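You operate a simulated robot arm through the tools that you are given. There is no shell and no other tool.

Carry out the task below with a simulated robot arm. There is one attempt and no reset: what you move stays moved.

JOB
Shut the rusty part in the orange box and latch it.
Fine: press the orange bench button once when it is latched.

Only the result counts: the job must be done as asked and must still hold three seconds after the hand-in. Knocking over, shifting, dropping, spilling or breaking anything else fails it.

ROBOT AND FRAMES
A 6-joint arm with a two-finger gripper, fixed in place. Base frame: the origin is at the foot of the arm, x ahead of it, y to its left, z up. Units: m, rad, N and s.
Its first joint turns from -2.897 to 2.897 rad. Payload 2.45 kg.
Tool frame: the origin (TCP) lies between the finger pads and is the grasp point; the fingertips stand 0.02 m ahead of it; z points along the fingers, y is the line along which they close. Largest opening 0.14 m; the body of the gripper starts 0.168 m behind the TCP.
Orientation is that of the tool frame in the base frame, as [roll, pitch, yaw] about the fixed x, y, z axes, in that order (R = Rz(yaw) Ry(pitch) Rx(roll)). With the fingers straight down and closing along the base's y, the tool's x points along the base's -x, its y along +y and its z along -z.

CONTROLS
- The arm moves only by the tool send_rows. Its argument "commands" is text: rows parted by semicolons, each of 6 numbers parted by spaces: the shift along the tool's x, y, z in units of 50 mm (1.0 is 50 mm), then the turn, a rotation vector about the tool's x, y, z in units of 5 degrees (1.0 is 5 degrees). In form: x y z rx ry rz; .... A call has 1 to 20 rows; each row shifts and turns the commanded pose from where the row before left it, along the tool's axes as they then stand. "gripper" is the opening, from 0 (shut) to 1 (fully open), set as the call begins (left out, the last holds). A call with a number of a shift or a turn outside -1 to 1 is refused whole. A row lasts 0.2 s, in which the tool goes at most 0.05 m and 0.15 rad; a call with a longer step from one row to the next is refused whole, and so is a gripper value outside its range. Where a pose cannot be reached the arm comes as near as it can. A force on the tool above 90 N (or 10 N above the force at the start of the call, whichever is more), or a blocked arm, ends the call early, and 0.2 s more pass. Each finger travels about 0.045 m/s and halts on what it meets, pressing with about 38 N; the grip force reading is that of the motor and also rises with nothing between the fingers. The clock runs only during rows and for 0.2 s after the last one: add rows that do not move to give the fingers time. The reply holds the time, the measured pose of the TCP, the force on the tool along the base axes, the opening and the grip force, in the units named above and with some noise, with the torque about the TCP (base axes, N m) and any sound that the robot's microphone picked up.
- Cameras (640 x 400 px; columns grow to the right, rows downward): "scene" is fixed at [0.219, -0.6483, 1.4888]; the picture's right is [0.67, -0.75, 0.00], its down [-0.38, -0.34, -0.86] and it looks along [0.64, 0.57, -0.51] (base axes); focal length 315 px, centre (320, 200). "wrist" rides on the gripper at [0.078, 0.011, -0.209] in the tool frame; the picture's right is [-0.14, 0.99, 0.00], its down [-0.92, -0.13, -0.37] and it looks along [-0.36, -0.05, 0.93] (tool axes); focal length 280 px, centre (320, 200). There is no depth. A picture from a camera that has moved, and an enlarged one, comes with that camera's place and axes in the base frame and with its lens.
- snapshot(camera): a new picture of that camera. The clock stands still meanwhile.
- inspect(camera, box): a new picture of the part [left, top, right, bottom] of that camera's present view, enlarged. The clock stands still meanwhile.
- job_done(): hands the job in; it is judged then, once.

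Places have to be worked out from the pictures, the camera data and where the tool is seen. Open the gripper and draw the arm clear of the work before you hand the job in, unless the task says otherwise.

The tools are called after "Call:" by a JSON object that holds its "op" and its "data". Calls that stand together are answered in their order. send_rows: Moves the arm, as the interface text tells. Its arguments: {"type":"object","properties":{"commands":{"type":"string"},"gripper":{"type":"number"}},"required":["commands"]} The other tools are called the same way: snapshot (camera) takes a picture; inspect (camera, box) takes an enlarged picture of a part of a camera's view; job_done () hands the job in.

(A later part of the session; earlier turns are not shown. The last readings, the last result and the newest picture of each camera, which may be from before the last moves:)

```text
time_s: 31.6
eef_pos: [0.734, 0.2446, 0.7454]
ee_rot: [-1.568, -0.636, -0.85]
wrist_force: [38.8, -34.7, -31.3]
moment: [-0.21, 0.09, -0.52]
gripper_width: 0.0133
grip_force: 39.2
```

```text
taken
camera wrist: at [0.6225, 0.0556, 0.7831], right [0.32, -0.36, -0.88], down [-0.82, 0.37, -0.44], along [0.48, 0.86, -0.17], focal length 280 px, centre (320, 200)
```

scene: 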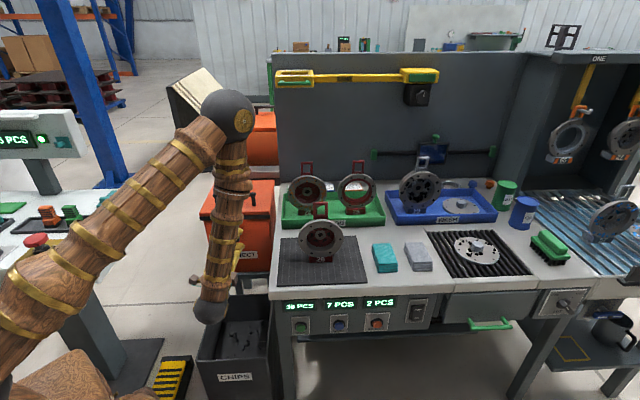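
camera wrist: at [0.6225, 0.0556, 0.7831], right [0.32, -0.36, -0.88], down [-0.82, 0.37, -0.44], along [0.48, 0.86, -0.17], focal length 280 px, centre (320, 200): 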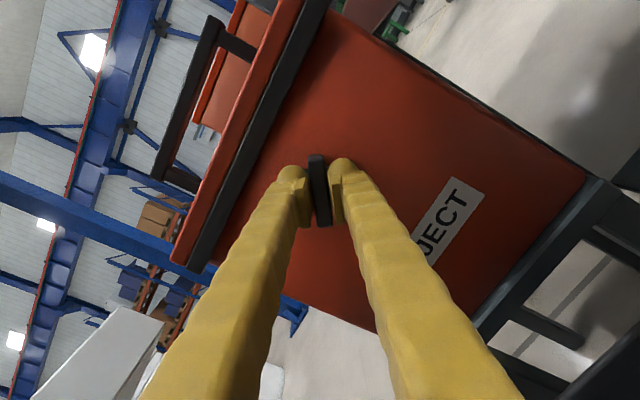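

At 53° now, with a side force that I can relieve by shifting about 1.5 mm along the closing line. I'll do so and finish the turn.

Call:
{"op": "send_rows", "data": {"commands": "0.01 0.04 0 0 0 0; 0 0 0 0 0 0"}}

Call:
{"op": "send_rows", "data": {"commands": "0 0 0 0 0 0.6; 0 0 0 0 0 0.6; 0 0 0 0 0 0.6; 0 0 0 0 0 0.6; 0 0 0 0 0 0.6; 0 0 0 0 0 0"}}

```text
time_s: 32.2
eef_pos: [0.7338, 0.2447, 0.7465]
ee_rot: [-1.566, -0.635, -0.848]
wrist_force: [-2.4, -20.7, 10.3]
moment: [0.06, -0.07, -0.09]
gripper_width: 0.013
grip_force: 40.1
```

```text
time_s: 33.6
eef_pos: [0.7335, 0.2453, 0.7458]
ee_rot: [-1.569, -0.374, -0.847]
wrist_force: [-28.8, -2.4, 23.4]
moment: [0.2, -0.2, 0.23]
gripper_width: 0.0132
grip_force: 39.0
```

About 68° and still free; turning the remaining 21°.

Call:
{"op": "send_rows", "data": {"commands": "0 0 0 0 0 0.72; 0 0 0 0 0 0.72; 0 0 0 0 0 0.72; 0 0 0 0 0 0.72; 0 0 0 0 0 0.72; 0 0 0 0 0 0.72; 0 0 0 0 0 0"}}

Call:
{"op": "snapshot", "data": {"camera": "wrist"}}

Call:
{"op": "inspect", "data": {"camera": "scene", "box": [180, 150, 300, 260]}}

```text
time_s: 35.2
eef_pos: [0.735, 0.2453, 0.7454]
ee_rot: [-1.569, 0.004, -0.85]
wrist_force: [-3.5, 24.4, 14.9]
moment: [0.04, -0.13, 0.25]
gripper_width: 0.0127
grip_force: 39.3
```

```text
taken
camera wrist: at [0.6298, 0.0479, 0.7328], right [-0.09, 0.11, -0.99], down [-0.89, 0.45, 0.13], along [0.46, 0.89, 0.05], focal length 280 px, centre (320, 200)
```

wrist: 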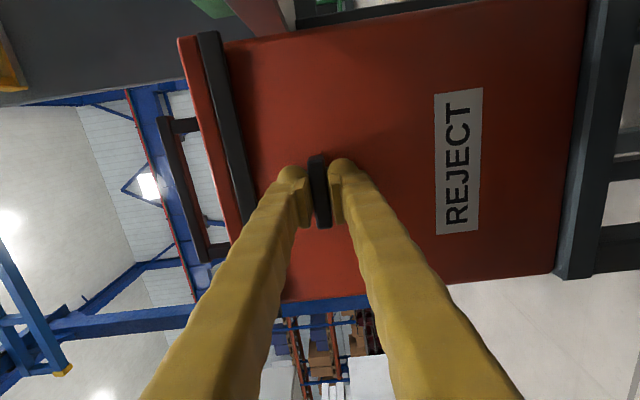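

```text
3.64 times, centred on (240, 205) of scene
camera zoom: at [0.219, -0.6483, 1.4888], right [0.67, -0.75, 0.0], down [-0.38, -0.34, -0.86], along [0.64, 0.57, -0.51], focal length 1144 px, centre (611, 182)
```

zoom: 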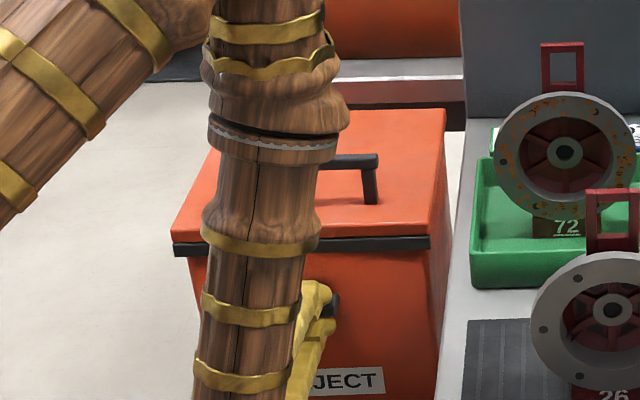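

The knob is horizontal, 90° clockwise. I'll release it, back off and check it before trying the lid.

Call:
{"op": "send_rows", "data": {"commands": "0 0 0 0 0 0; 0 0 0 0 0 0; 0 0 -0.3 0 0 0; 0 0 -0.3 0 0 0; 0 0 -0.2 0 0 0", "gripper": 0.32}}

Call:
{"op": "snapshot", "data": {"camera": "wrist"}}

```text
time_s: 36.4
eef_pos: [0.7028, 0.2176, 0.7447]
ee_rot: [-1.567, 0.003, -0.846]
wrist_force: [-0.1, 0.1, 0.2]
moment: [-0.03, -0.03, -0.02]
gripper_width: 0.045
grip_force: 0.1
```

```text
taken
camera wrist: at [0.5981, 0.0217, 0.7337], right [-0.09, 0.11, -0.99], down [-0.89, 0.44, 0.13], along [0.45, 0.89, 0.05], focal length 280 px, centre (320, 200)
```

wrist: 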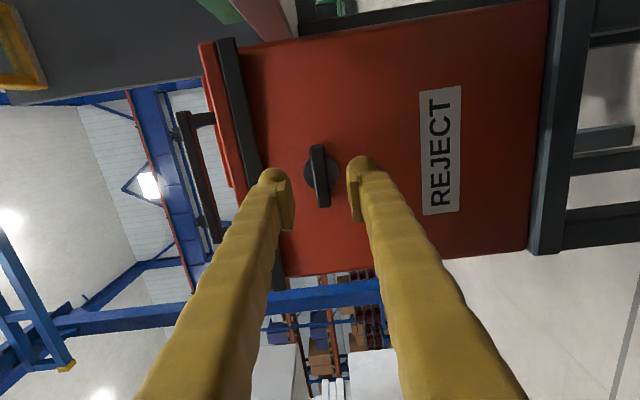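

The knob is clearly horizontal now. I'll rise in front of the handle again and line up with the bar.

Call:
{"op": "send_rows", "data": {"commands": "0 -0.5 0 0 0 0; 0 -0.5 0 0 0 0; 0 -0.5 0.1 0 0 0; 0 -0.5 0.2 0 0 0; 0 -0.5 0.2 0 0 0; 0 -0.42 0.1 0 0 0; 0 0 0 0 0 0", "gripper": 0.32}}

Call:
{"op": "snapshot", "data": {"camera": "wrist"}}

```text
time_s: 38.0
eef_pos: [0.7357, 0.2401, 0.8872]
ee_rot: [-1.569, 0.004, -0.846]
wrist_force: [0.4, -0.3, -0.6]
moment: [0.0, 0.02, 0.01]
gripper_width: 0.0447
grip_force: 0.1
out of reach, approached as far as the arm can: row 2, 3
```

```text
taken
camera wrist: at [0.6324, 0.0439, 0.8758], right [-0.09, 0.11, -0.99], down [-0.89, 0.45, 0.13], along [0.45, 0.89, 0.05], focal length 280 px, centre (320, 200)
```

wrist: 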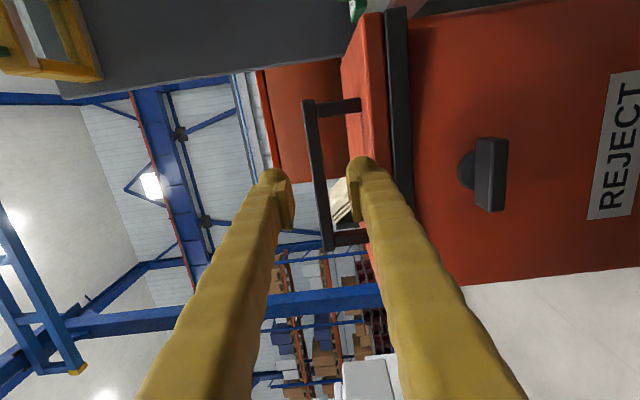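

The bar lies between the fingers again. I'll advance 70 mm and grip it.

Call:
{"op": "send_rows", "data": {"commands": "-0.2 -0.08 0.4 0 0 0; 0 0 0.4 0 0 0; 0 0 0.4 0 0 0; 0 0 0.2 0 0 0", "gripper": 0.32}}

Call:
{"op": "send_rows", "data": {"commands": "0 0 0 0 0 0; 0 0 0 0 0 0; 0 0 0 0 0 0; 0 0 0 0 0 0", "gripper": 0.0}}

Call:
{"op": "send_rows", "data": {"commands": "0 -0.06 0.02 0 0 0; 0 -0.06 0.02 0 0 0; 0 -0.06 0.02 0 0 0; 0 -0.06 0.02 0 0 0; 0 0 0 0 0 0"}}

```text
time_s: 39.0
eef_pos: [0.7822, 0.2921, 0.8928]
ee_rot: [-1.568, 0.003, -0.847]
wrist_force: [-0.9, -0.3, -0.9]
moment: [-0.02, 0.0, 0.0]
gripper_width: 0.0447
grip_force: 0.1
```

```text
time_s: 40.0
eef_pos: [0.7812, 0.292, 0.8908]
ee_rot: [-1.568, 0.003, -0.847]
wrist_force: [6.9, 5.8, -6.3]
moment: [-0.15, -0.05, -0.05]
gripper_width: 0.0129
grip_force: 39.8
```

```text
time_s: 41.2
eef_pos: [0.7851, 0.2939, 0.9051]
ee_rot: [-1.568, 0.003, -0.847]
wrist_force: [1.0, 19.8, -9.5]
moment: [-0.34, -0.12, 0.22]
gripper_width: 0.0128
grip_force: 39.8
```

It is already past the earlier stop with only about 10 N: the latch is released. I'll follow the hinge arc slowly, turning the tool with the lid.

Call:
{"op": "send_rows", "data": {"commands": "0 0 0 -0.35 0 0; 0 0 0 -0.35 0 0; 0 -0.194 0.065 -0.5 0 0; 0 -0.194 0.065 -0.5 0 0; 0 -0.194 0.065 -0.5 0 0; 0 -0.194 0.065 -0.5 0 0; 0 0 0 0 0 0"}}

```text
time_s: 42.8
eef_pos: [0.7975, 0.3051, 0.9412]
ee_rot: [-1.804, 0.003, -0.846]
wrist_force: [-12.3, 9.2, -1.5]
moment: [-0.44, -0.33, 0.45]
gripper_width: 0.0131
grip_force: 39.7
```

Forces are low and the path matches the predicted hinge. Continuing the arc to about 40°.

Call:
{"op": "send_rows", "data": {"commands": "0 -0.31 0.109 -0.8 0 0; 0 -0.31 0.109 -0.8 0 0; 0 -0.31 0.109 -0.8 0 0; 0 -0.31 0.109 -0.8 0 0; 0 -0.31 0.109 -0.8 0 0; 0 -0.31 0.109 -0.8 0 0; 0 -0.31 0.109 -0.8 0 0; 0 0 0 0 0 0"}}

Call:
{"op": "snapshot", "data": {"camera": "scene"}}

Call:
{"op": "snapshot", "data": {"camera": "wrist"}}

```text
time_s: 44.6
eef_pos: [0.8603, 0.3598, 1.0219]
ee_rot: [-2.295, 0.005, -0.846]
wrist_force: [0.8, 11.0, -15.3]
moment: [-0.77, -0.73, 0.43]
gripper_width: 0.0111
grip_force: 38.7
```

```text
taken
```

scene: 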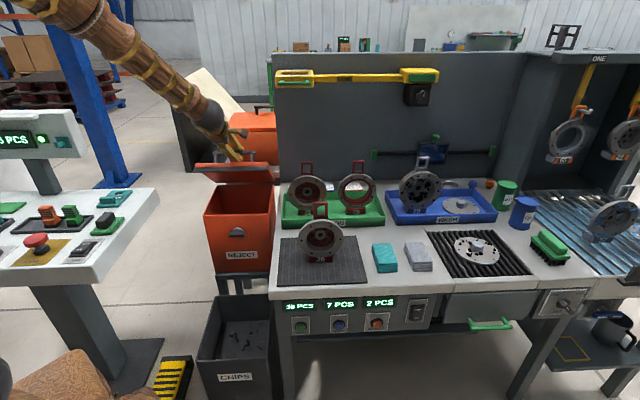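

```text
taken
camera wrist: at [0.7892, 0.1936, 1.1514], right [-0.58, -0.33, -0.74], down [-0.75, 0.56, 0.34], along [0.3, 0.76, -0.58], focal length 280 px, centre (320, 200)
```

wrist: 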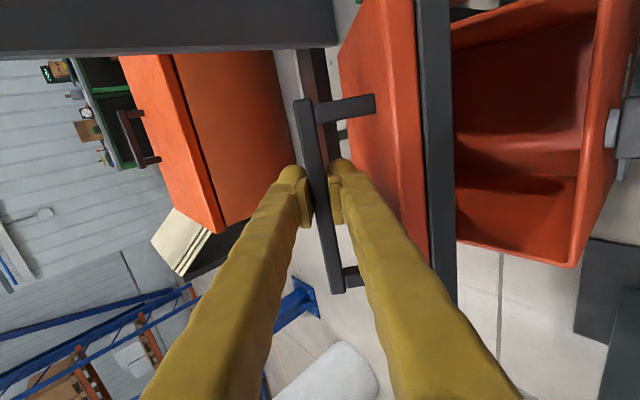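

The lid is at about 42° and the box interior is showing. Forces remain small; continuing.

Call:
{"op": "send_rows", "data": {"commands": "0 -0.31 0.109 -0.8 0 0; 0 -0.31 0.109 -0.8 0 0; 0 -0.31 0.109 -0.8 0 0; 0 -0.31 0.109 -0.8 0 0; 0 -0.31 0.109 -0.8 0 0; 0 -0.31 0.109 -0.8 0 0; 0 0 0 0 0 0"}}

Call:
{"op": "snapshot", "data": {"camera": "scene"}}

Call:
{"op": "snapshot", "data": {"camera": "wrist"}}

```text
time_s: 46.2
eef_pos: [0.8642, 0.3646, 1.0262]
ee_rot: [-2.323, 0.003, -0.848]
wrist_force: [-19.8, 23.8, -8.5]
moment: [-0.49, -0.36, 0.96]
gripper_width: 0.0108
grip_force: 37.9
out of reach, approached as far as the arm can: row 1, 2, 3, 4, 5, 6
```

```text
taken
```

scene: 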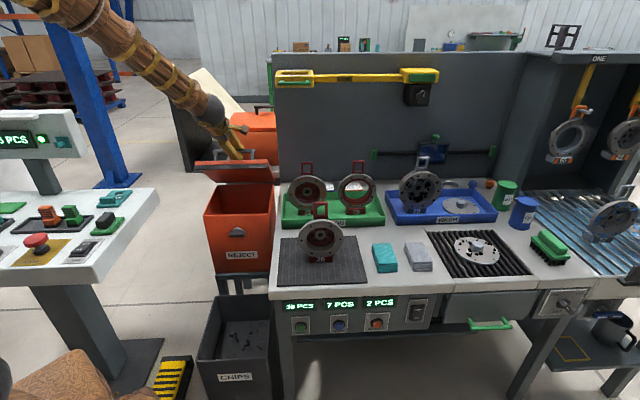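

```text
taken
camera wrist: at [0.7971, 0.2006, 1.1603], right [-0.6, -0.35, -0.72], down [-0.75, 0.57, 0.35], along [0.29, 0.75, -0.6], focal length 280 px, centre (320, 200)
```

wrist: 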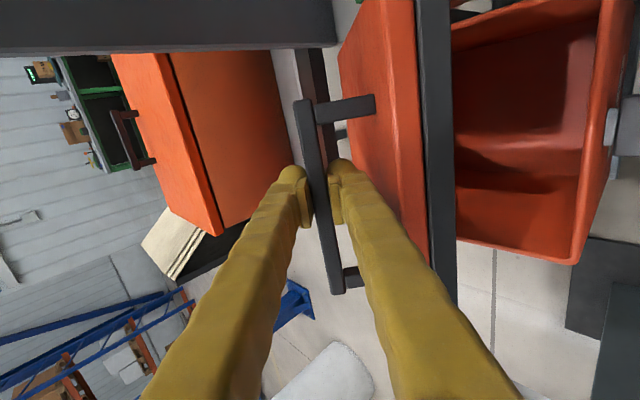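

At 43° the arm reaches its limit with this tilt, since the tool points further down as the lid opens. I'll loosen the grip slightly to see whether the lid stays up or rests on the lower finger.

Call:
{"op": "send_rows", "data": {"commands": "0 0 0 0 0 0; 0 0 0 0 0 0; 0 0 0 0 0 0", "gripper": 0.22}}

Call:
{"op": "snapshot", "data": {"camera": "wrist"}}

Call:
{"op": "inspect", "data": {"camera": "scene", "box": [180, 120, 300, 260]}}

```text
time_s: 47.0
eef_pos: [0.8663, 0.3636, 1.0261]
ee_rot: [-2.325, 0.002, -0.847]
wrist_force: [-1.3, -1.4, -1.2]
moment: [0.02, -0.04, 0.03]
gripper_width: 0.032
grip_force: 0.9
```

```text
taken
camera wrist: at [0.7974, 0.1998, 1.1605], right [-0.6, -0.34, -0.72], down [-0.75, 0.57, 0.35], along [0.29, 0.75, -0.6], focal length 280 px, centre (320, 200)
```

wrist: 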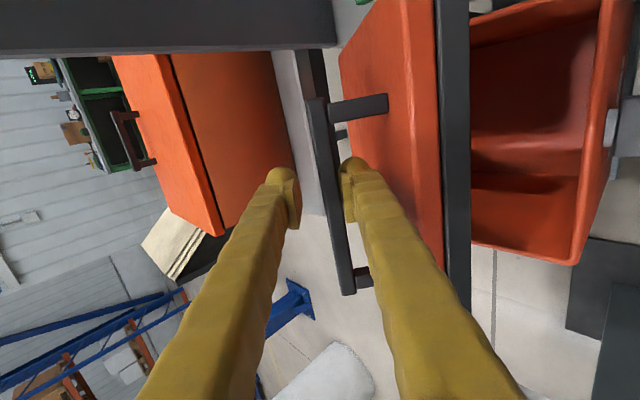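

```text
2.86 times, centred on (240, 190) of scene
camera zoom: at [0.219, -0.6483, 1.4888], right [0.67, -0.75, 0.0], down [-0.38, -0.34, -0.86], along [0.64, 0.57, -0.51], focal length 899 px, centre (549, 229)
```

zoom: 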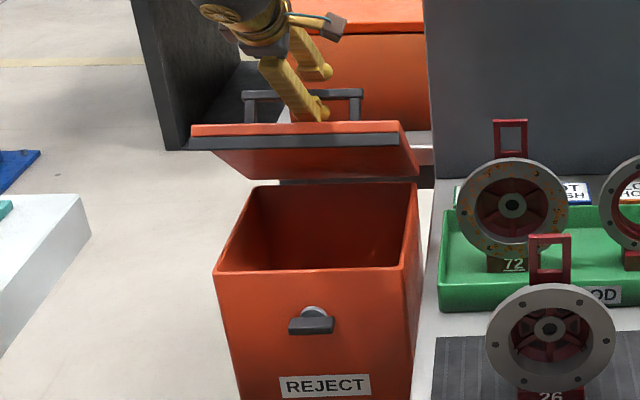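

The bar dropped toward the lower finger but the force reads about zero. I'll wait a second to see whether it is still sinking.

Call:
{"op": "send_rows", "data": {"commands": "0 0 0 0 0 0; 0 0 0 0 0 0; 0 0 0 0 0 0; 0 0 0 0 0 0; 0 0 0 0 0 0", "gripper": 0.22}}

Call:
{"op": "snapshot", "data": {"camera": "wrist"}}

```text
time_s: 48.2
eef_pos: [0.8641, 0.3632, 1.0248]
ee_rot: [-2.325, 0.001, -0.848]
wrist_force: [-1.0, -1.2, -1.5]
moment: [0.01, -0.01, 0.04]
gripper_width: 0.0322
grip_force: 0.9
```

```text
taken
camera wrist: at [0.7973, 0.2001, 1.1604], right [-0.6, -0.35, -0.72], down [-0.75, 0.57, 0.35], along [0.29, 0.75, -0.6], focal length 280 px, centre (320, 200)
```

wrist: 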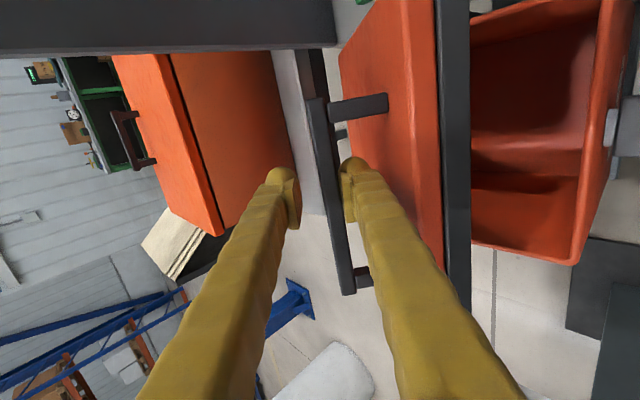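

The lid rests lightly (about 2 N) on the lower finger. I'll lower the finger 8 mm to see whether the lid follows or holds by its own friction.

Call:
{"op": "send_rows", "data": {"commands": "0 0.08 0 0 0 0; 0 0.08 0 0 0 0; 0 0 0 0 0 0; 0 0 0 0 0 0", "gripper": 0.22}}

Call:
{"op": "snapshot", "data": {"camera": "wrist"}}

```text
time_s: 49.2
eef_pos: [0.8631, 0.3603, 1.0207]
ee_rot: [-2.325, 0.003, -0.847]
wrist_force: [-1.6, -1.7, -1.3]
moment: [0.0, -0.02, 0.02]
gripper_width: 0.0319
grip_force: 1.0
```

```text
taken
camera wrist: at [0.7942, 0.197, 1.1555], right [-0.6, -0.35, -0.72], down [-0.75, 0.57, 0.35], along [0.29, 0.75, -0.6], focal length 280 px, centre (320, 200)
```

wrist: 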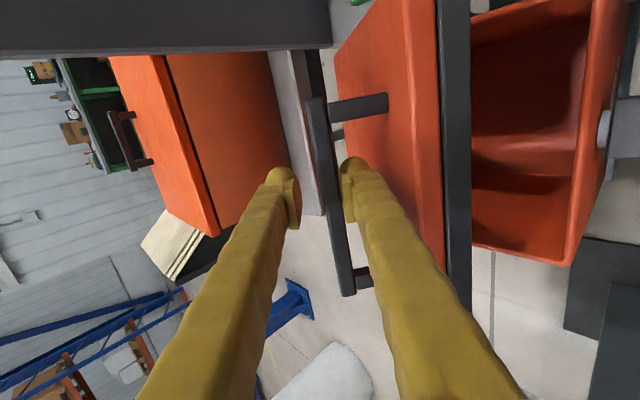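

The lid follows its own weight lightly, so it needs to be carried past vertical. I'll lower it back gently on the finger, then find out in free space which tool posture lets me reach further along the arc.

Call:
{"op": "send_rows", "data": {"commands": "0 0.317 -0.087 0.8 0 0; 0 0.317 -0.087 0.8 0 0; 0 0.317 -0.087 0.8 0 0; 0 0.317 -0.087 0.8 0 0; 0 0.317 -0.087 0.8 0 0; 0 0.317 -0.087 0.8 0 0; 0 0.317 -0.087 0.8 0 0; 0 0.317 -0.087 0.8 0 0; 0 0.317 -0.087 0.8 0 0; 0 0.2 -0.05 0.55 0 0; 0 0 0 0 0 0", "gripper": 0.25}}

Call:
{"op": "snapshot", "data": {"camera": "wrist"}}

```text
time_s: 51.6
eef_pos: [0.7846, 0.293, 0.906]
ee_rot: [-1.648, 0.0, -0.847]
wrist_force: [0.8, -0.8, -3.3]
moment: [-0.05, -0.02, -0.02]
gripper_width: 0.0374
grip_force: 1.5
```

```text
taken
camera wrist: at [0.6798, 0.0971, 0.9099], right [-0.15, 0.05, -0.99], down [-0.88, 0.45, 0.16], along [0.46, 0.89, -0.02], focal length 280 px, centre (320, 200)
```

wrist: 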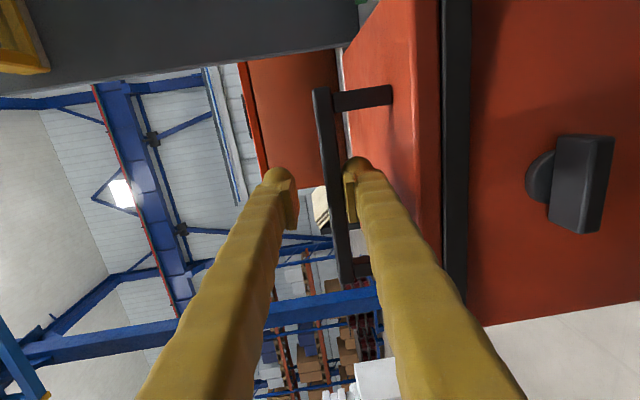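

Nearly shut. Lowering the last 15 mm, then backing out of the handle.

Call:
{"op": "send_rows", "data": {"commands": "0 0.1 0 0.3 0 0; 0 0.1 0 0.3 0 0; 0 0.1 0 0.3 0 0; 0 0 0 0 0 0; 0 0 -0.4 0 0 0; 0 0 -0.4 0 0 0; 0 0 -0.4 0 0 0; 0 0 -0.1 0 0 0", "gripper": 0.32}}

Call:
{"op": "inspect", "data": {"camera": "scene", "box": [180, 120, 300, 260]}}

```text
time_s: 53.4
eef_pos: [0.7373, 0.2487, 0.8885]
ee_rot: [-1.568, 0.001, -0.846]
wrist_force: [-0.8, 0.1, 0.2]
moment: [0.02, 0.01, -0.01]
gripper_width: 0.045
grip_force: 0.0
```

```text
2.86 times, centred on (240, 190) of scene
camera zoom: at [0.219, -0.6483, 1.4888], right [0.67, -0.75, 0.0], down [-0.38, -0.34, -0.86], along [0.64, 0.57, -0.51], focal length 899 px, centre (549, 229)
```

zoom: 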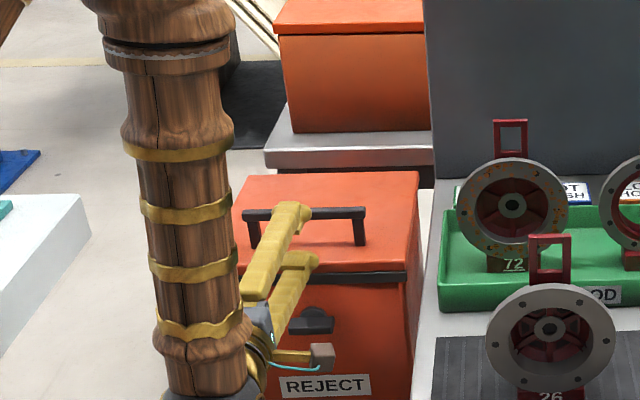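

The lid is shut again. I'll now test in free space above it how far out a 60°-down posture can go.

Call:
{"op": "send_rows", "data": {"commands": "0 -0.8 0.1 0 0 0; 0 -0.8 0.1 0 0 0; 0 -0.8 0.1 0 0 0; 0 -0.8 0.1 0 0 0; 0 0 0 -1 0 0; 0 0 0 -1 0 0; 0 0 0 -1 0 0; 0 0 0 -1 0 0; 0 0 0 -1 0 0; 0 0 0 -1 0 0; 0 0 0 -1 0 0; 0 0 0 -1 0 0; 0 0 0 -1 0 0; 0 0 0 -1 0 0; 0 0 0 -1 0 0; 0 0 0 -1 0 0", "gripper": 0.32}}

```text
time_s: 56.8
eef_pos: [0.7508, 0.2624, 1.0496]
ee_rot: [-2.354, 0.002, -0.847]
wrist_force: [-0.4, -0.7, 0.0]
moment: [-0.03, 0.0, 0.0]
gripper_width: 0.0448
grip_force: 0.1
out of reach, approached as far as the arm can: row 14, 15, 16
```

The tilt stops at exactly 45° even close in, so that is a wrist joint limit in this rolled-over posture, not reach. I'll roll the tool back 180° to the first posture, where straight down was reachable.

Call:
{"op": "send_rows", "data": {"commands": "0 0 0 0.5 0 -1; 0 0 0 0.5 0 -1; 0 0 0 0 0 -1; 0 0 0 0 0 -1; 0 0 0 0 0 -1; 0 0 0 0 0 -1; 0 0 0 0 0 -1; 0 0 0 0 0 -1; 0 0 0 0 0 -1; 0 0 0 0 0 -1; 0 0 0 0 0 -1; 0 0 0 0 0 -1; 0 0 0 0 0 -1; 0 0 0 0 0 -1; 0 0 0 0 0 -1; 0 0 0 0 0 -1; 0 0 0 0 0 -1; 0 0 0 0 0 -1", "gripper": 0.32}}

Call:
{"op": "send_rows", "data": {"commands": "0 0 0 0 0 -1; 0 0 0 0 0 -1; 0 0 0 0 0 -1; 0 0 0 0 0 -1; 0 0 0 0 0 -1; 0 0 0 0 0 -1; 0 0 0 0 0 -1; 0 0 0 0 0 -1; 0 0 0 0 0 -1; 0 0 0 0 0 -1; 0 0 0 0 0 -1; 0 0 0 0 0 -1; 0 0 0 0 0 -1; 0 0 0 0 0 -1; 0 0 0 0 0 -1; 0 0 0 0 0 -1; 0 0 0 0 0 -1; 0 0 0 0 0 -1", "gripper": 0.32}}

```text
time_s: 60.6
eef_pos: [0.7521, 0.2622, 1.0498]
ee_rot: [-3.132, -0.873, 0.723]
wrist_force: [0.0, 0.5, -0.2]
moment: [0.0, 0.0, 0.02]
gripper_width: 0.0448
grip_force: 0.2
```

```text
time_s: 64.4
eef_pos: [0.7517, 0.2623, 1.0504]
ee_rot: [2.267, -0.007, 2.302]
wrist_force: [-0.2, -0.4, -0.3]
moment: [0.0, -0.01, 0.03]
gripper_width: 0.0448
grip_force: 0.0
```

Now in the first posture at 40° down. I'll tilt to 60° and move out along the depth to where the bar would be with the lid at 60°.

Call:
{"op": "send_rows", "data": {"commands": "0 0 0 1 0 0; 0 0 0 1 0 0; 0 0 0 1 0 0; 0 0 0 1 0 0; 0 0.69 0.4 0 0 0; 0 0.69 0.4 0 0 0; 0 0.69 0.4 0 0 0; 0 0.69 0.4 0 0 0; 0 0.69 0.4 0 0 0", "gripper": 0.32}}

```text
time_s: 66.4
eef_pos: [0.9028, 0.3948, 1.0503]
ee_rot: [2.619, -0.006, 2.301]
wrist_force: [0.8, 0.0, 0.1]
moment: [0.0, -0.02, 0.0]
gripper_width: 0.0446
grip_force: 0.1
```

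60° is reached without trouble. Testing on toward 90° and further out.

Call:
{"op": "send_rows", "data": {"commands": "0 0.38 0.22 1 0 0; 0 0.4 0.18 1 0 0; 0 0.42 0.15 1 0 0; 0 0.42 0.11 1 0 0; 0 0.43 0.07 1 0 0; 0 0.44 0.04 1 0 0", "gripper": 0.32}}

```text
time_s: 67.8
eef_pos: [1.0007, 0.483, 1.0527]
ee_rot: [3.141, -0.006, 2.299]
wrist_force: [0.4, -0.1, 1.6]
moment: [0.02, 0.01, 0.02]
gripper_width: 0.0448
grip_force: 0.0
```

Straight down at v=1.067 is reachable too. Testing 10° past vertical.

Call:
{"op": "send_rows", "data": {"commands": "0 0.4 0 1 0 0; 0 0.4 -0.02 1 0 0; 0 0.4 -0.04 1 0 0", "gripper": 0.32}}

Call:
{"op": "snapshot", "data": {"camera": "wrist"}}

```text
time_s: 68.6
eef_pos: [1.0021, 0.503, 1.0262]
ee_rot: [-2.879, -0.007, 2.302]
wrist_force: [0.4, -1.1, 0.2]
moment: [0.05, -0.04, -0.01]
gripper_width: 0.0452
grip_force: 0.1
out of reach, approached as far as the arm can: row 2, 3
```

```text
taken
camera wrist: at [0.9986, 0.6035, 1.2259], right [0.8, 0.54, -0.26], down [0.59, -0.71, 0.38], along [0.02, -0.46, -0.89], focal length 280 px, centre (320, 200)
```

wrist: 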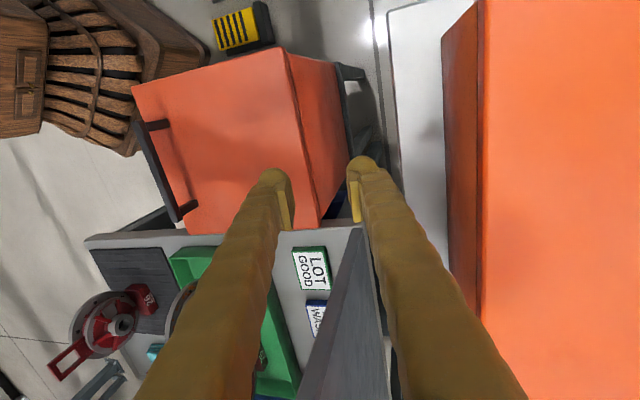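

The full arc is reachable in this posture. I'll go back along the way I came to the handle's front and grip it again with this posture.

Call:
{"op": "send_rows", "data": {"commands": "0 -0.2 -0.6 0 0 0; 0 -0.4 0 -1 0 0; 0 -0.4 0 -1 0 0; 0 -0.4 0 -1 0 0; 0 -0.44 -0.04 -1 0 0; 0 -0.43 -0.07 -1 0 0; 0 -0.42 -0.11 -1 0 0; 0 -0.42 -0.15 -1 0 0; 0 -0.4 -0.18 -1 0 0; 0 -0.38 -0.22 -1 0 0; 0 -0.69 -0.4 0 0 0; 0 -0.69 -0.4 0 0 0; 0 -0.69 -0.4 0 0 0; 0 -0.69 -0.4 0 0 0; 0 -0.69 -0.4 0 0 0; 0 0 0 -1 0 0; 0 0 0 -1 0 0; 0 0 0 -1 0 0; 0 0 0 -1 0 0", "gripper": 0.32}}

```text
time_s: 72.6
eef_pos: [0.7077, 0.2392, 1.0762]
ee_rot: [2.268, -0.005, 2.3]
wrist_force: [0.6, 0.5, 0.5]
moment: [0.0, 0.0, 0.0]
gripper_width: 0.0447
grip_force: 0.1
out of reach, approached as far as the arm can: row 1
```

At v≈0.686, z≈1.076 with 40° tilt. Levelling the tool and descending to bar height in front of the handle.

Call:
{"op": "send_rows", "data": {"commands": "0 0 0 -1 0 0; 0 0 0 -1 0 0; 0 0 0 -1 0 0; 0 0 0 -1 0 0; 0 0 0 -1 0 0; 0 0 0 -1 0 0; 0 0 0 -1 0 0; 0 0 0 -1 0 0; 0 -0.62 0.06 0 0 0; 0 -0.62 0.06 0 0 0; 0 -0.62 0.06 0 0 0; 0 -0.62 0.06 0 0 0; 0 -0.62 0.06 0 0 0; 0 -0.6 0.06 0 0 0", "gripper": 0.32}}

Call:
{"op": "snapshot", "data": {"camera": "wrist"}}

```text
time_s: 75.6
eef_pos: [0.7342, 0.2517, 0.8973]
ee_rot: [1.567, -0.007, 2.301]
wrist_force: [-0.3, -0.5, -0.4]
moment: [-0.02, -0.04, -0.02]
gripper_width: 0.0446
grip_force: 0.0
out of reach, approached as far as the arm can: row 9, 10
```

```text
taken
camera wrist: at [0.527, 0.1722, 0.9075], right [0.1, -0.11, 0.99], down [0.34, -0.93, -0.13], along [0.94, 0.35, -0.05], focal length 280 px, centre (320, 200)
```

wrist: 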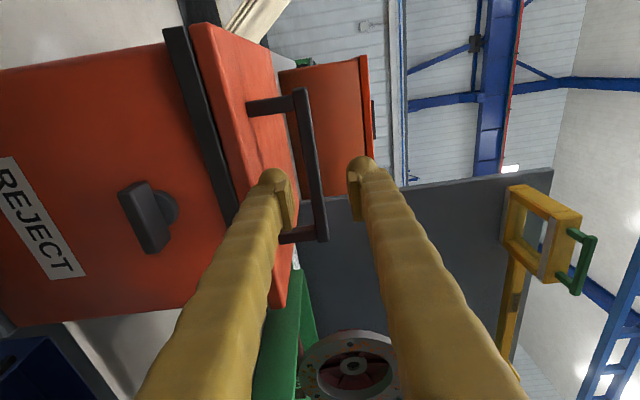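

Lined up at u≈0.303, v≈0.714, z≈0.897. Advancing 64 mm, 6 mm lower, and gripping.

Call:
{"op": "send_rows", "data": {"commands": "0 -0.13 0.4 0 0 0; 0 0 0.4 0 0 0; 0 0 0.4 0 0 0; 0 0 0.08 0 0 0", "gripper": 0.32}}

Call:
{"op": "send_rows", "data": {"commands": "0 0 0 0 0 0; 0 0 0 0 0 0; 0 0 0 0 0 0; 0 0 0 0 0 0", "gripper": 0.0}}

Call:
{"op": "send_rows", "data": {"commands": "0 0.1 0.03 0.25 0 0; 0 0.1 0.03 0.25 0 0; 0 0.194 0.065 0.5 0 0; 0 0.194 0.065 0.5 0 0; 0 0.194 0.065 0.5 0 0; 0 0.194 0.065 0.5 0 0; 0 0 0 0 0 0"}}

```text
time_s: 76.6
eef_pos: [0.7794, 0.2946, 0.8871]
ee_rot: [1.57, -0.006, 2.3]
wrist_force: [-0.4, 0.4, 0.6]
moment: [0.0, -0.04, 0.02]
gripper_width: 0.0449
grip_force: 0.1
```

```text
time_s: 77.6
eef_pos: [0.7795, 0.2952, 0.8884]
ee_rot: [1.568, -0.005, 2.301]
wrist_force: [-0.5, 2.1, 32.3]
moment: [0.01, -0.42, 0.06]
gripper_width: 0.013
grip_force: 39.7
```

```text
time_s: 79.2
eef_pos: [0.7944, 0.309, 0.9374]
ee_rot: [1.79, -0.007, 2.303]
wrist_force: [-15.1, -14.7, 8.2]
moment: [-0.42, -0.39, 0.24]
gripper_width: 0.0133
grip_force: 39.5
```

Lid at 13° with small forces. Continuing the arc.

Call:
{"op": "send_rows", "data": {"commands": "0 0.31 0.109 0.8 0 0; 0 0.31 0.109 0.8 0 0; 0 0.31 0.109 0.8 0 0; 0 0.31 0.109 0.8 0 0; 0 0.31 0.109 0.8 0 0; 0 0.31 0.109 0.8 0 0; 0 0.31 0.109 0.8 0 0; 0 0.31 0.109 0.8 0 0; 0 0 0 0 0 0"}}

Call:
{"op": "send_rows", "data": {"commands": "0 0.31 0.109 0.8 0 0; 0 0.31 0.109 0.8 0 0; 0 0.31 0.109 0.8 0 0; 0 0.31 0.109 0.8 0 0; 0 0.31 0.109 0.8 0 0; 0 0.31 0.109 0.8 0 0; 0 0 0 0 0 0"}}

Call:
{"op": "snapshot", "data": {"camera": "scene"}}

```text
time_s: 81.2
eef_pos: [0.8638, 0.3707, 1.0284]
ee_rot: [2.345, -0.006, 2.302]
wrist_force: [-23.2, 15.6, 5.2]
moment: [-0.64, -0.66, 0.88]
gripper_width: 0.0107
grip_force: 38.2
```

```text
time_s: 82.8
eef_pos: [0.9365, 0.434, 1.0536]
ee_rot: [2.766, -0.004, 2.301]
wrist_force: [9.8, -11.6, 24.7]
moment: [-0.54, -0.57, 1.23]
gripper_width: 0.0103
grip_force: 37.3
```

```text
taken
```

scene: 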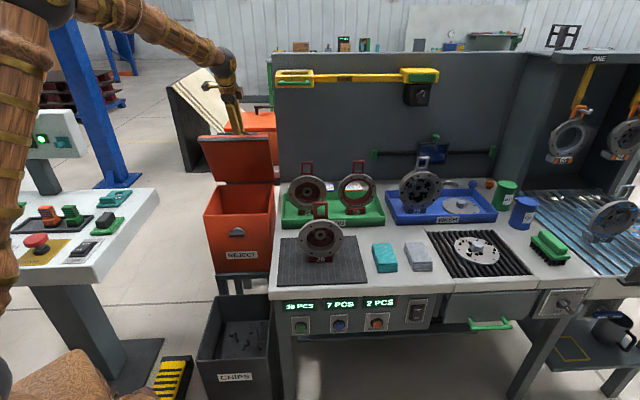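

Lid at about 69°; the part stays in step. Continuing past vertical.

Call:
{"op": "send_rows", "data": {"commands": "0 0.31 0.1 0.8 0 0; 0 0.31 0.1 0.8 0 0; 0 0.31 0.1 0.8 0 0; 0 0.31 0.1 0.8 0 0; 0 0.31 0.1 0.8 0 0; 0 0 0 0 0 0"}}

Call:
{"op": "snapshot", "data": {"camera": "scene"}}

Call:
{"op": "snapshot", "data": {"camera": "wrist"}}

```text
time_s: 84.2
eef_pos: [0.9937, 0.4882, 1.0435]
ee_rot: [3.118, -0.008, 2.302]
wrist_force: [-20.2, 22.3, 3.7]
moment: [-0.06, 0.01, 1.38]
gripper_width: 0.01
grip_force: 37.2
```

```text
taken
```

scene: 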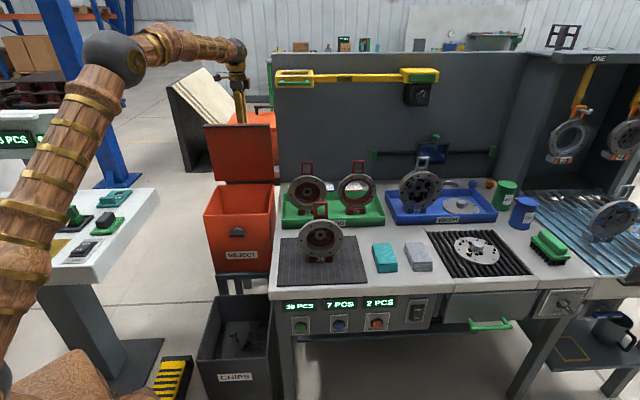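

```text
taken
camera wrist: at [0.9466, 0.5501, 1.2542], right [0.83, 0.56, 0.02], down [0.51, -0.78, 0.36], along [0.22, -0.28, -0.93], focal length 280 px, centre (320, 200)
```

wrist: 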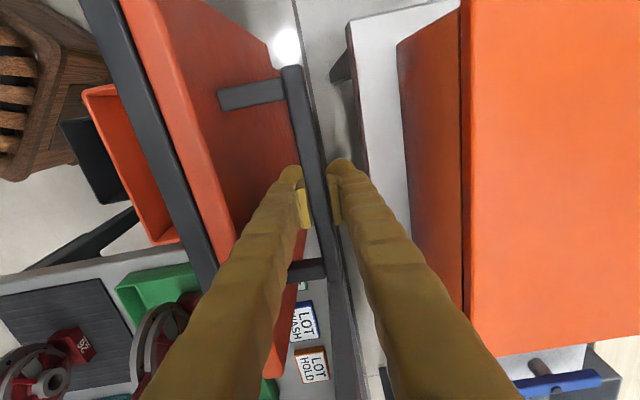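

The lid is about vertical. A little further to let it lean back.

Call:
{"op": "send_rows", "data": {"commands": "0 0.31 0.1 0.6 0 0; 0 0.31 0.06 0.5 0 0; 0 0 0 0 0 0"}}

Call:
{"op": "snapshot", "data": {"camera": "wrist"}}

```text
time_s: 85.0
eef_pos: [1.0179, 0.5064, 1.0372]
ee_rot: [-3.071, -0.006, 2.299]
wrist_force: [-22.7, 11.8, -25.4]
moment: [-0.03, -0.07, 1.27]
gripper_width: 0.0101
grip_force: 37.2
```

```text
taken
camera wrist: at [0.9867, 0.5822, 1.2442], right [0.83, 0.56, -0.07], down [0.54, -0.76, 0.37], along [0.15, -0.35, -0.93], focal length 280 px, centre (320, 200)
```

wrist: 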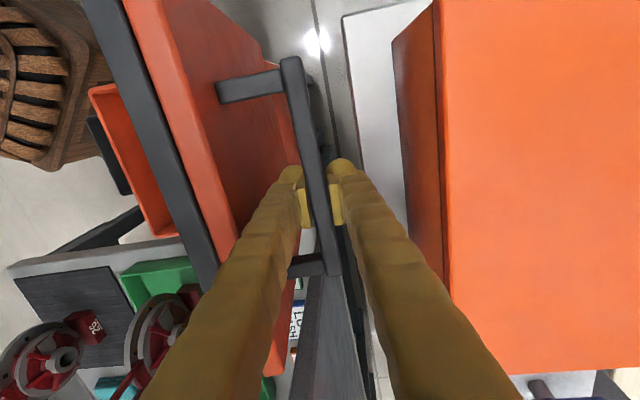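

Lid at about 95°. I'll loosen the fingers slightly to see which way it settles.

Call:
{"op": "send_rows", "data": {"commands": "0 0 0 0 0 0; 0 0 0 0 0 0; 0 0 0 0 0 0; 0 0 0 0 0 0", "gripper": 0.25}}

Call:
{"op": "snapshot", "data": {"camera": "wrist"}}

```text
time_s: 86.0
eef_pos: [1.0172, 0.5064, 1.0382]
ee_rot: [-3.072, -0.007, 2.3]
wrist_force: [1.6, 0.7, 0.1]
moment: [-0.02, 0.08, 0.02]
gripper_width: 0.0345
grip_force: 0.1
```

```text
taken
camera wrist: at [0.9861, 0.5821, 1.2464], right [0.83, 0.56, -0.07], down [0.54, -0.76, 0.37], along [0.15, -0.34, -0.93], focal length 280 px, centre (320, 200)
```

wrist: 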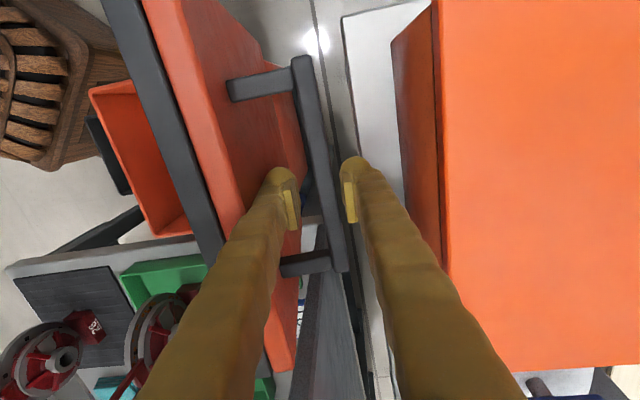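

The bar moved to the outer finger, so the lid now leans back past vertical. Opening the fingers further to let it settle on its stop.

Call:
{"op": "send_rows", "data": {"commands": "0 0 0 0 0 0; 0 0 0 0 0 0; 0 0 0 0 0 0; 0 0 0 0 0 0", "gripper": 0.6}}

Call:
{"op": "snapshot", "data": {"camera": "wrist"}}

Call:
{"op": "inspect", "data": {"camera": "scene", "box": [180, 100, 300, 280]}}

```text
time_s: 87.0
eef_pos: [1.0185, 0.5081, 1.0402]
ee_rot: [-3.071, -0.006, 2.303]
wrist_force: [0.8, 0.6, -0.4]
moment: [0.05, -0.02, -0.01]
gripper_width: 0.083
grip_force: 0.0
```

```text
taken
camera wrist: at [0.986, 0.5822, 1.2464], right [0.83, 0.56, -0.07], down [0.54, -0.76, 0.37], along [0.15, -0.34, -0.93], focal length 280 px, centre (320, 200)
```

wrist: 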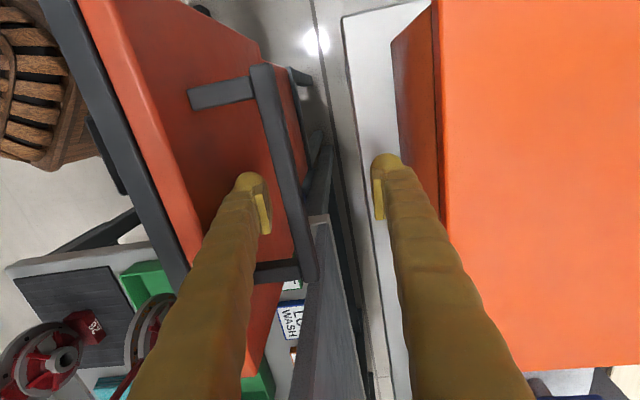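

```text
2.22 times, centred on (240, 190) of scene
camera zoom: at [0.219, -0.6483, 1.4888], right [0.67, -0.75, 0.0], down [-0.38, -0.34, -0.86], along [0.64, 0.57, -0.51], focal length 699 px, centre (498, 222)
```

zoom: 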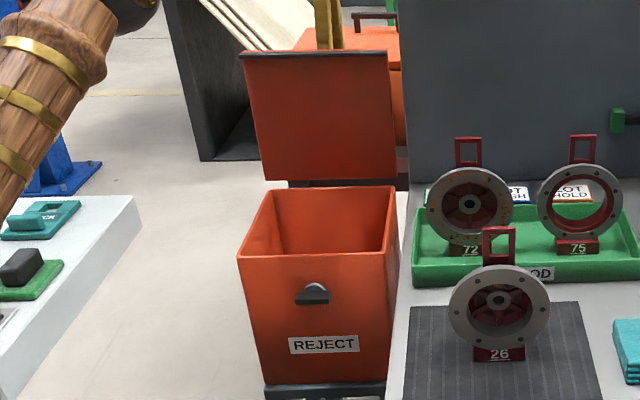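

The bar seems to have shifted back a bit; I'll wait briefly and see whether it is steady.

Call:
{"op": "send_rows", "data": {"commands": "0 0 0 0 0 0; 0 0 0 0 0 0; 0 0 0 0 0 0", "gripper": 0.6}}

Call:
{"op": "inspect", "data": {"camera": "wrist", "box": [150, 40, 450, 300]}}

```text
time_s: 87.8
eef_pos: [1.0181, 0.5068, 1.0391]
ee_rot: [-3.073, -0.008, 2.301]
wrist_force: [0.3, 1.3, 0.1]
moment: [-0.03, -0.01, 0.01]
gripper_width: 0.0829
grip_force: 0.1
```

```text
1.54 times, centred on (300, 170) of wrist
camera zoom: at [0.986, 0.5822, 1.2464], right [0.83, 0.56, -0.07], down [0.54, -0.76, 0.37], along [0.15, -0.34, -0.93], focal length 431 px, centre (351, 246)
```

zoom: 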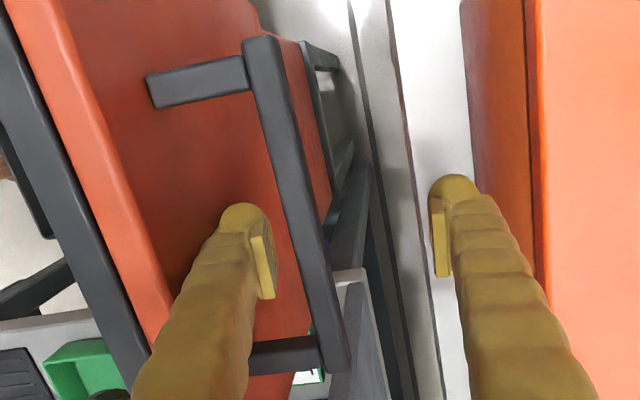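

There is a visible gap between bar and inner finger with no force, so the lid may hold by itself. I'll move the finger 12 mm inward and see whether the bar follows.

Call:
{"op": "send_rows", "data": {"commands": "0 -0.08 0 0 0 0; 0 -0.08 0 0 0 0; 0 -0.08 0 0 0 0; 0 0 0 0 0 0; 0 0 0 0 0 0", "gripper": 0.6}}

Call:
{"op": "inspect", "data": {"camera": "wrist", "box": [150, 40, 450, 300]}}

```text
time_s: 89.0
eef_pos: [1.0099, 0.4992, 1.0398]
ee_rot: [-3.072, -0.008, 2.301]
wrist_force: [1.8, 0.9, 0.6]
moment: [-0.02, 0.04, 0.04]
gripper_width: 0.0833
grip_force: 0.0
```

```text
1.54 times, centred on (300, 170) of wrist
camera zoom: at [0.9777, 0.5741, 1.2474], right [0.83, 0.56, -0.07], down [0.54, -0.76, 0.37], along [0.15, -0.34, -0.93], focal length 431 px, centre (351, 246)
```

zoom: 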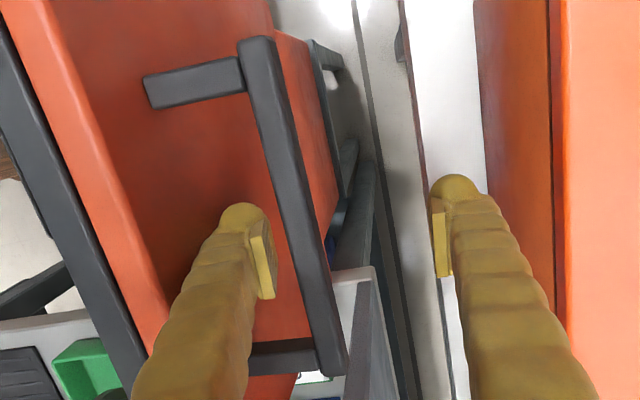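

On reflection the finger's back presses the lid's outer face (the force is +v), so I was pushing the lid inward while it leans back. I'll move outward again and see how far it follows.

Call:
{"op": "send_rows", "data": {"commands": "0 0.15 0 0 0 0; 0 0.15 0 0 0 0; 0 0.15 0 0 0 0; 0 0 0 0 0 0; 0 0 0 0 0 0", "gripper": 0.4}}

Call:
{"op": "inspect", "data": {"camera": "wrist", "box": [150, 40, 450, 300]}}

Call:
{"op": "inspect", "data": {"camera": "scene", "box": [180, 100, 300, 280]}}

```text
time_s: 90.2
eef_pos: [1.0265, 0.5148, 1.0372]
ee_rot: [-3.071, -0.005, 2.301]
wrist_force: [0.5, 1.7, -1.1]
moment: [0.08, 0.0, -0.03]
gripper_width: 0.0545
grip_force: 0.1
```

```text
1.54 times, centred on (300, 170) of wrist
camera zoom: at [0.9944, 0.5897, 1.2453], right [0.83, 0.56, -0.07], down [0.54, -0.76, 0.37], along [0.15, -0.34, -0.93], focal length 431 px, centre (351, 246)
```

zoom: 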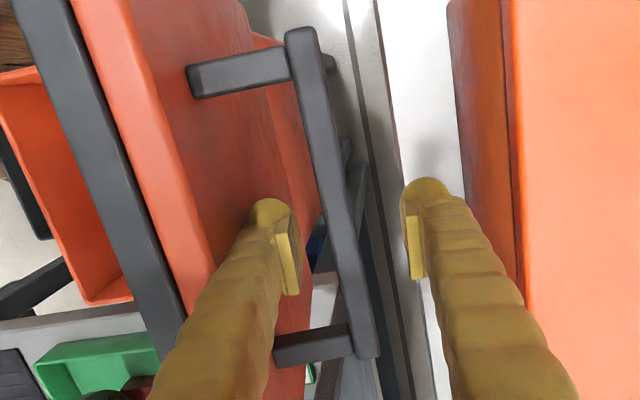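

```text
2.22 times, centred on (240, 190) of scene
camera zoom: at [0.219, -0.6483, 1.4888], right [0.67, -0.75, 0.0], down [-0.38, -0.34, -0.86], along [0.64, 0.57, -0.51], focal length 699 px, centre (498, 222)
```

zoom: 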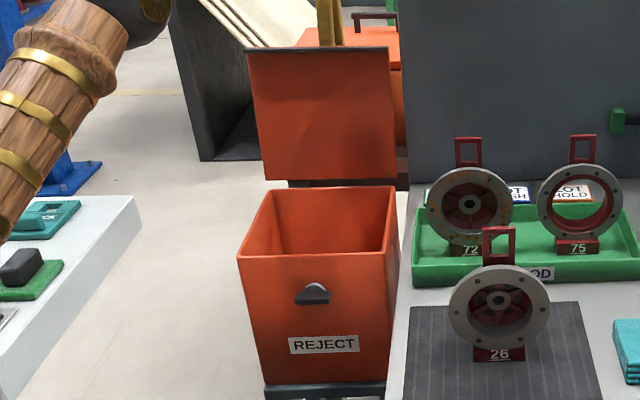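

The lid follows outward, so it leans back by itself. I'll go a bit further out to find its stop.

Call:
{"op": "send_rows", "data": {"commands": "0 0.15 0 0 0 0; 0 0.15 0 0 0 0; 0 0.15 0 0 0 0; 0 0 0 0 0 0; 0 0 0 0 0 0", "gripper": 0.3}}

Call:
{"op": "inspect", "data": {"camera": "wrist", "box": [150, 40, 450, 300]}}

```text
time_s: 91.4
eef_pos: [1.0432, 0.5293, 1.0366]
ee_rot: [-3.072, -0.007, 2.3]
wrist_force: [-0.3, 0.4, 0.3]
moment: [-0.02, 0.01, -0.04]
gripper_width: 0.0418
grip_force: 0.1
```

```text
1.54 times, centred on (300, 170) of wrist
camera zoom: at [1.0109, 0.6051, 1.2444], right [0.83, 0.56, -0.07], down [0.54, -0.76, 0.37], along [0.15, -0.34, -0.93], focal length 431 px, centre (351, 246)
```

zoom: 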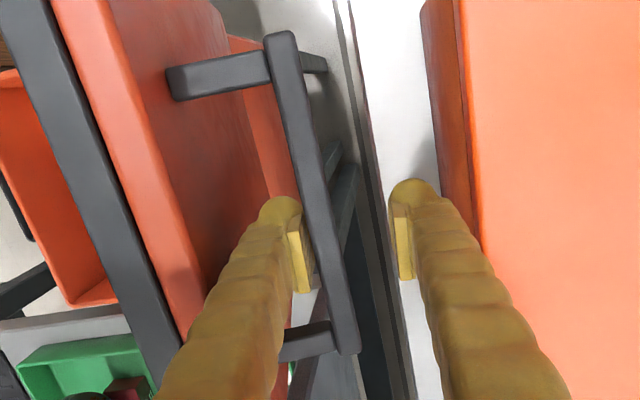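

The lid no longer follows and the force is zero, so it stands open on its own. I'll withdraw straight up out of the handle.

Call:
{"op": "send_rows", "data": {"commands": "0 -0.04 -0.4 0 0 0; 0 -0.04 -0.4 0 0 0; 0 -0.04 -0.4 0 0 0; 0 -0.06 -0.6 0 0 0; 0 -0.06 -0.6 0 0 0", "gripper": 0.3}}

Call:
{"op": "snapshot", "data": {"camera": "wrist"}}

Call:
{"op": "inspect", "data": {"camera": "scene", "box": [180, 100, 300, 280]}}

```text
time_s: 92.6
eef_pos: [1.0118, 0.5128, 1.1416]
ee_rot: [-3.071, -0.007, 2.301]
wrist_force: [-0.2, -0.3, -0.2]
moment: [0.0, -0.05, 0.0]
gripper_width: 0.0421
grip_force: 0.1
out of reach, approached as far as the arm can: row 2, 3, 4, 5
```

```text
taken
camera wrist: at [0.9797, 0.5871, 1.3496], right [0.83, 0.56, -0.07], down [0.54, -0.76, 0.37], along [0.15, -0.34, -0.93], focal length 280 px, centre (320, 200)
```

wrist: 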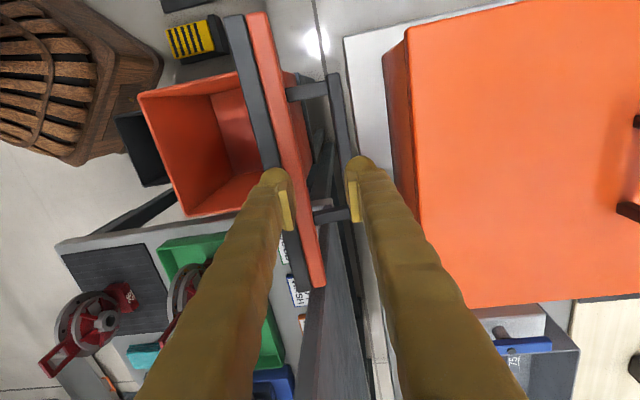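

```text
2.22 times, centred on (240, 190) of scene
camera zoom: at [0.219, -0.6483, 1.4888], right [0.67, -0.75, 0.0], down [-0.38, -0.34, -0.86], along [0.64, 0.57, -0.51], focal length 699 px, centre (498, 222)
```

zoom: 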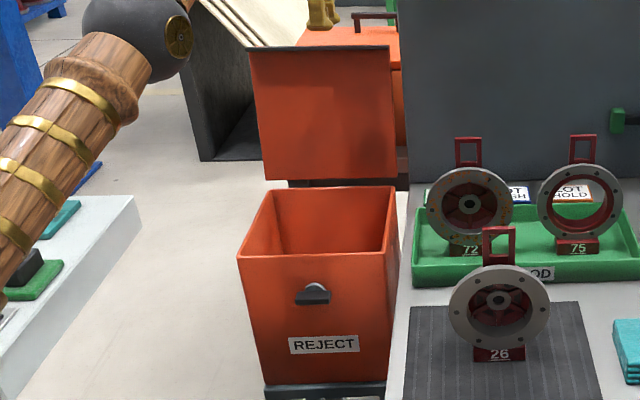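

The lid stands open by itself, leaning slightly back. I'll rise further, then come back over the box to look inside.

Call:
{"op": "send_rows", "data": {"commands": "0 -0.2 -0.4 -0.4 0 0; 0 -0.2 -0.5 -0.4 0 0; 0 -0.2 -0.6 0 0 0; 0 -0.6 -0.6 0 0 0; 0 -0.9 0 0 0 0; 0 -0.9 0 0 0 0; 0 -0.9 0 0 0 0; 0 -0.9 0 0 0 0; 0 -0.9 0 0 0 0; 0 0 0 0 0 0", "gripper": 0.5}}

Call:
{"op": "snapshot", "data": {"camera": "wrist"}}

Call:
{"op": "inspect", "data": {"camera": "scene", "box": [180, 100, 300, 280]}}

```text
time_s: 94.8
eef_pos: [0.7989, 0.3209, 1.2479]
ee_rot: [-3.141, -0.007, 2.302]
wrist_force: [0.1, -0.6, 0.6]
moment: [-0.02, 0.01, -0.01]
gripper_width: 0.0698
grip_force: 0.0
```

```text
taken
camera wrist: at [0.7564, 0.3854, 1.4561], right [0.83, 0.56, 0.0], down [0.52, -0.77, 0.36], along [0.2, -0.3, -0.93], focal length 280 px, centre (320, 200)
```

wrist: 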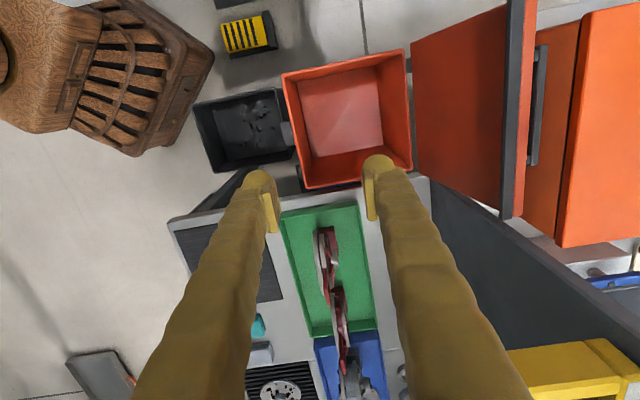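

```text
2.22 times, centred on (240, 190) of scene
camera zoom: at [0.219, -0.6483, 1.4888], right [0.67, -0.75, 0.0], down [-0.38, -0.34, -0.86], along [0.64, 0.57, -0.51], focal length 699 px, centre (498, 222)
```

zoom: 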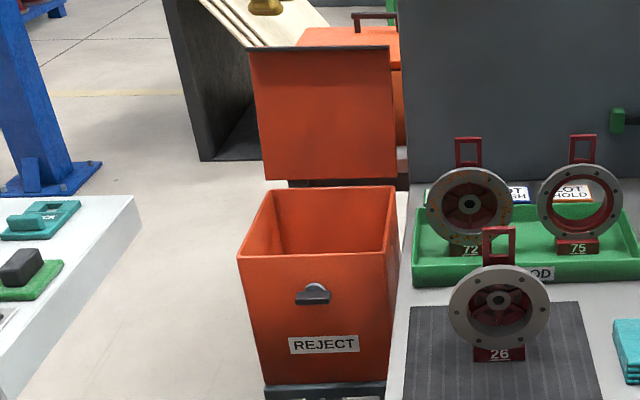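

The box is empty. I'll measure the box opening and the part in enlarged views.

Call:
{"op": "inspect", "data": {"camera": "wrist", "box": [260, 30, 440, 200]}}

Call:
{"op": "inspect", "data": {"camera": "wrist", "box": [260, 180, 420, 360]}}

```text
2.35 times, centred on (350, 115) of wrist
camera zoom: at [0.7564, 0.3854, 1.4561], right [0.83, 0.56, 0.0], down [0.52, -0.77, 0.36], along [0.2, -0.3, -0.93], focal length 660 px, centre (249, 400)
```

zoom: 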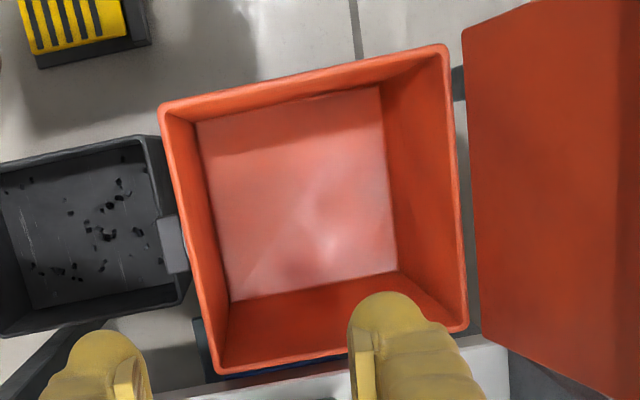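

```text
2.22 times, centred on (340, 270) of wrist
camera zoom: at [0.7564, 0.3854, 1.4561], right [0.83, 0.56, 0.0], down [0.52, -0.77, 0.36], along [0.2, -0.3, -0.93], focal length 623 px, centre (276, 44)
```

zoom: 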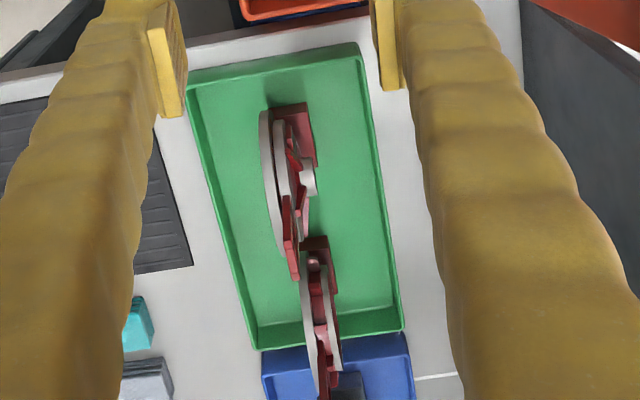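

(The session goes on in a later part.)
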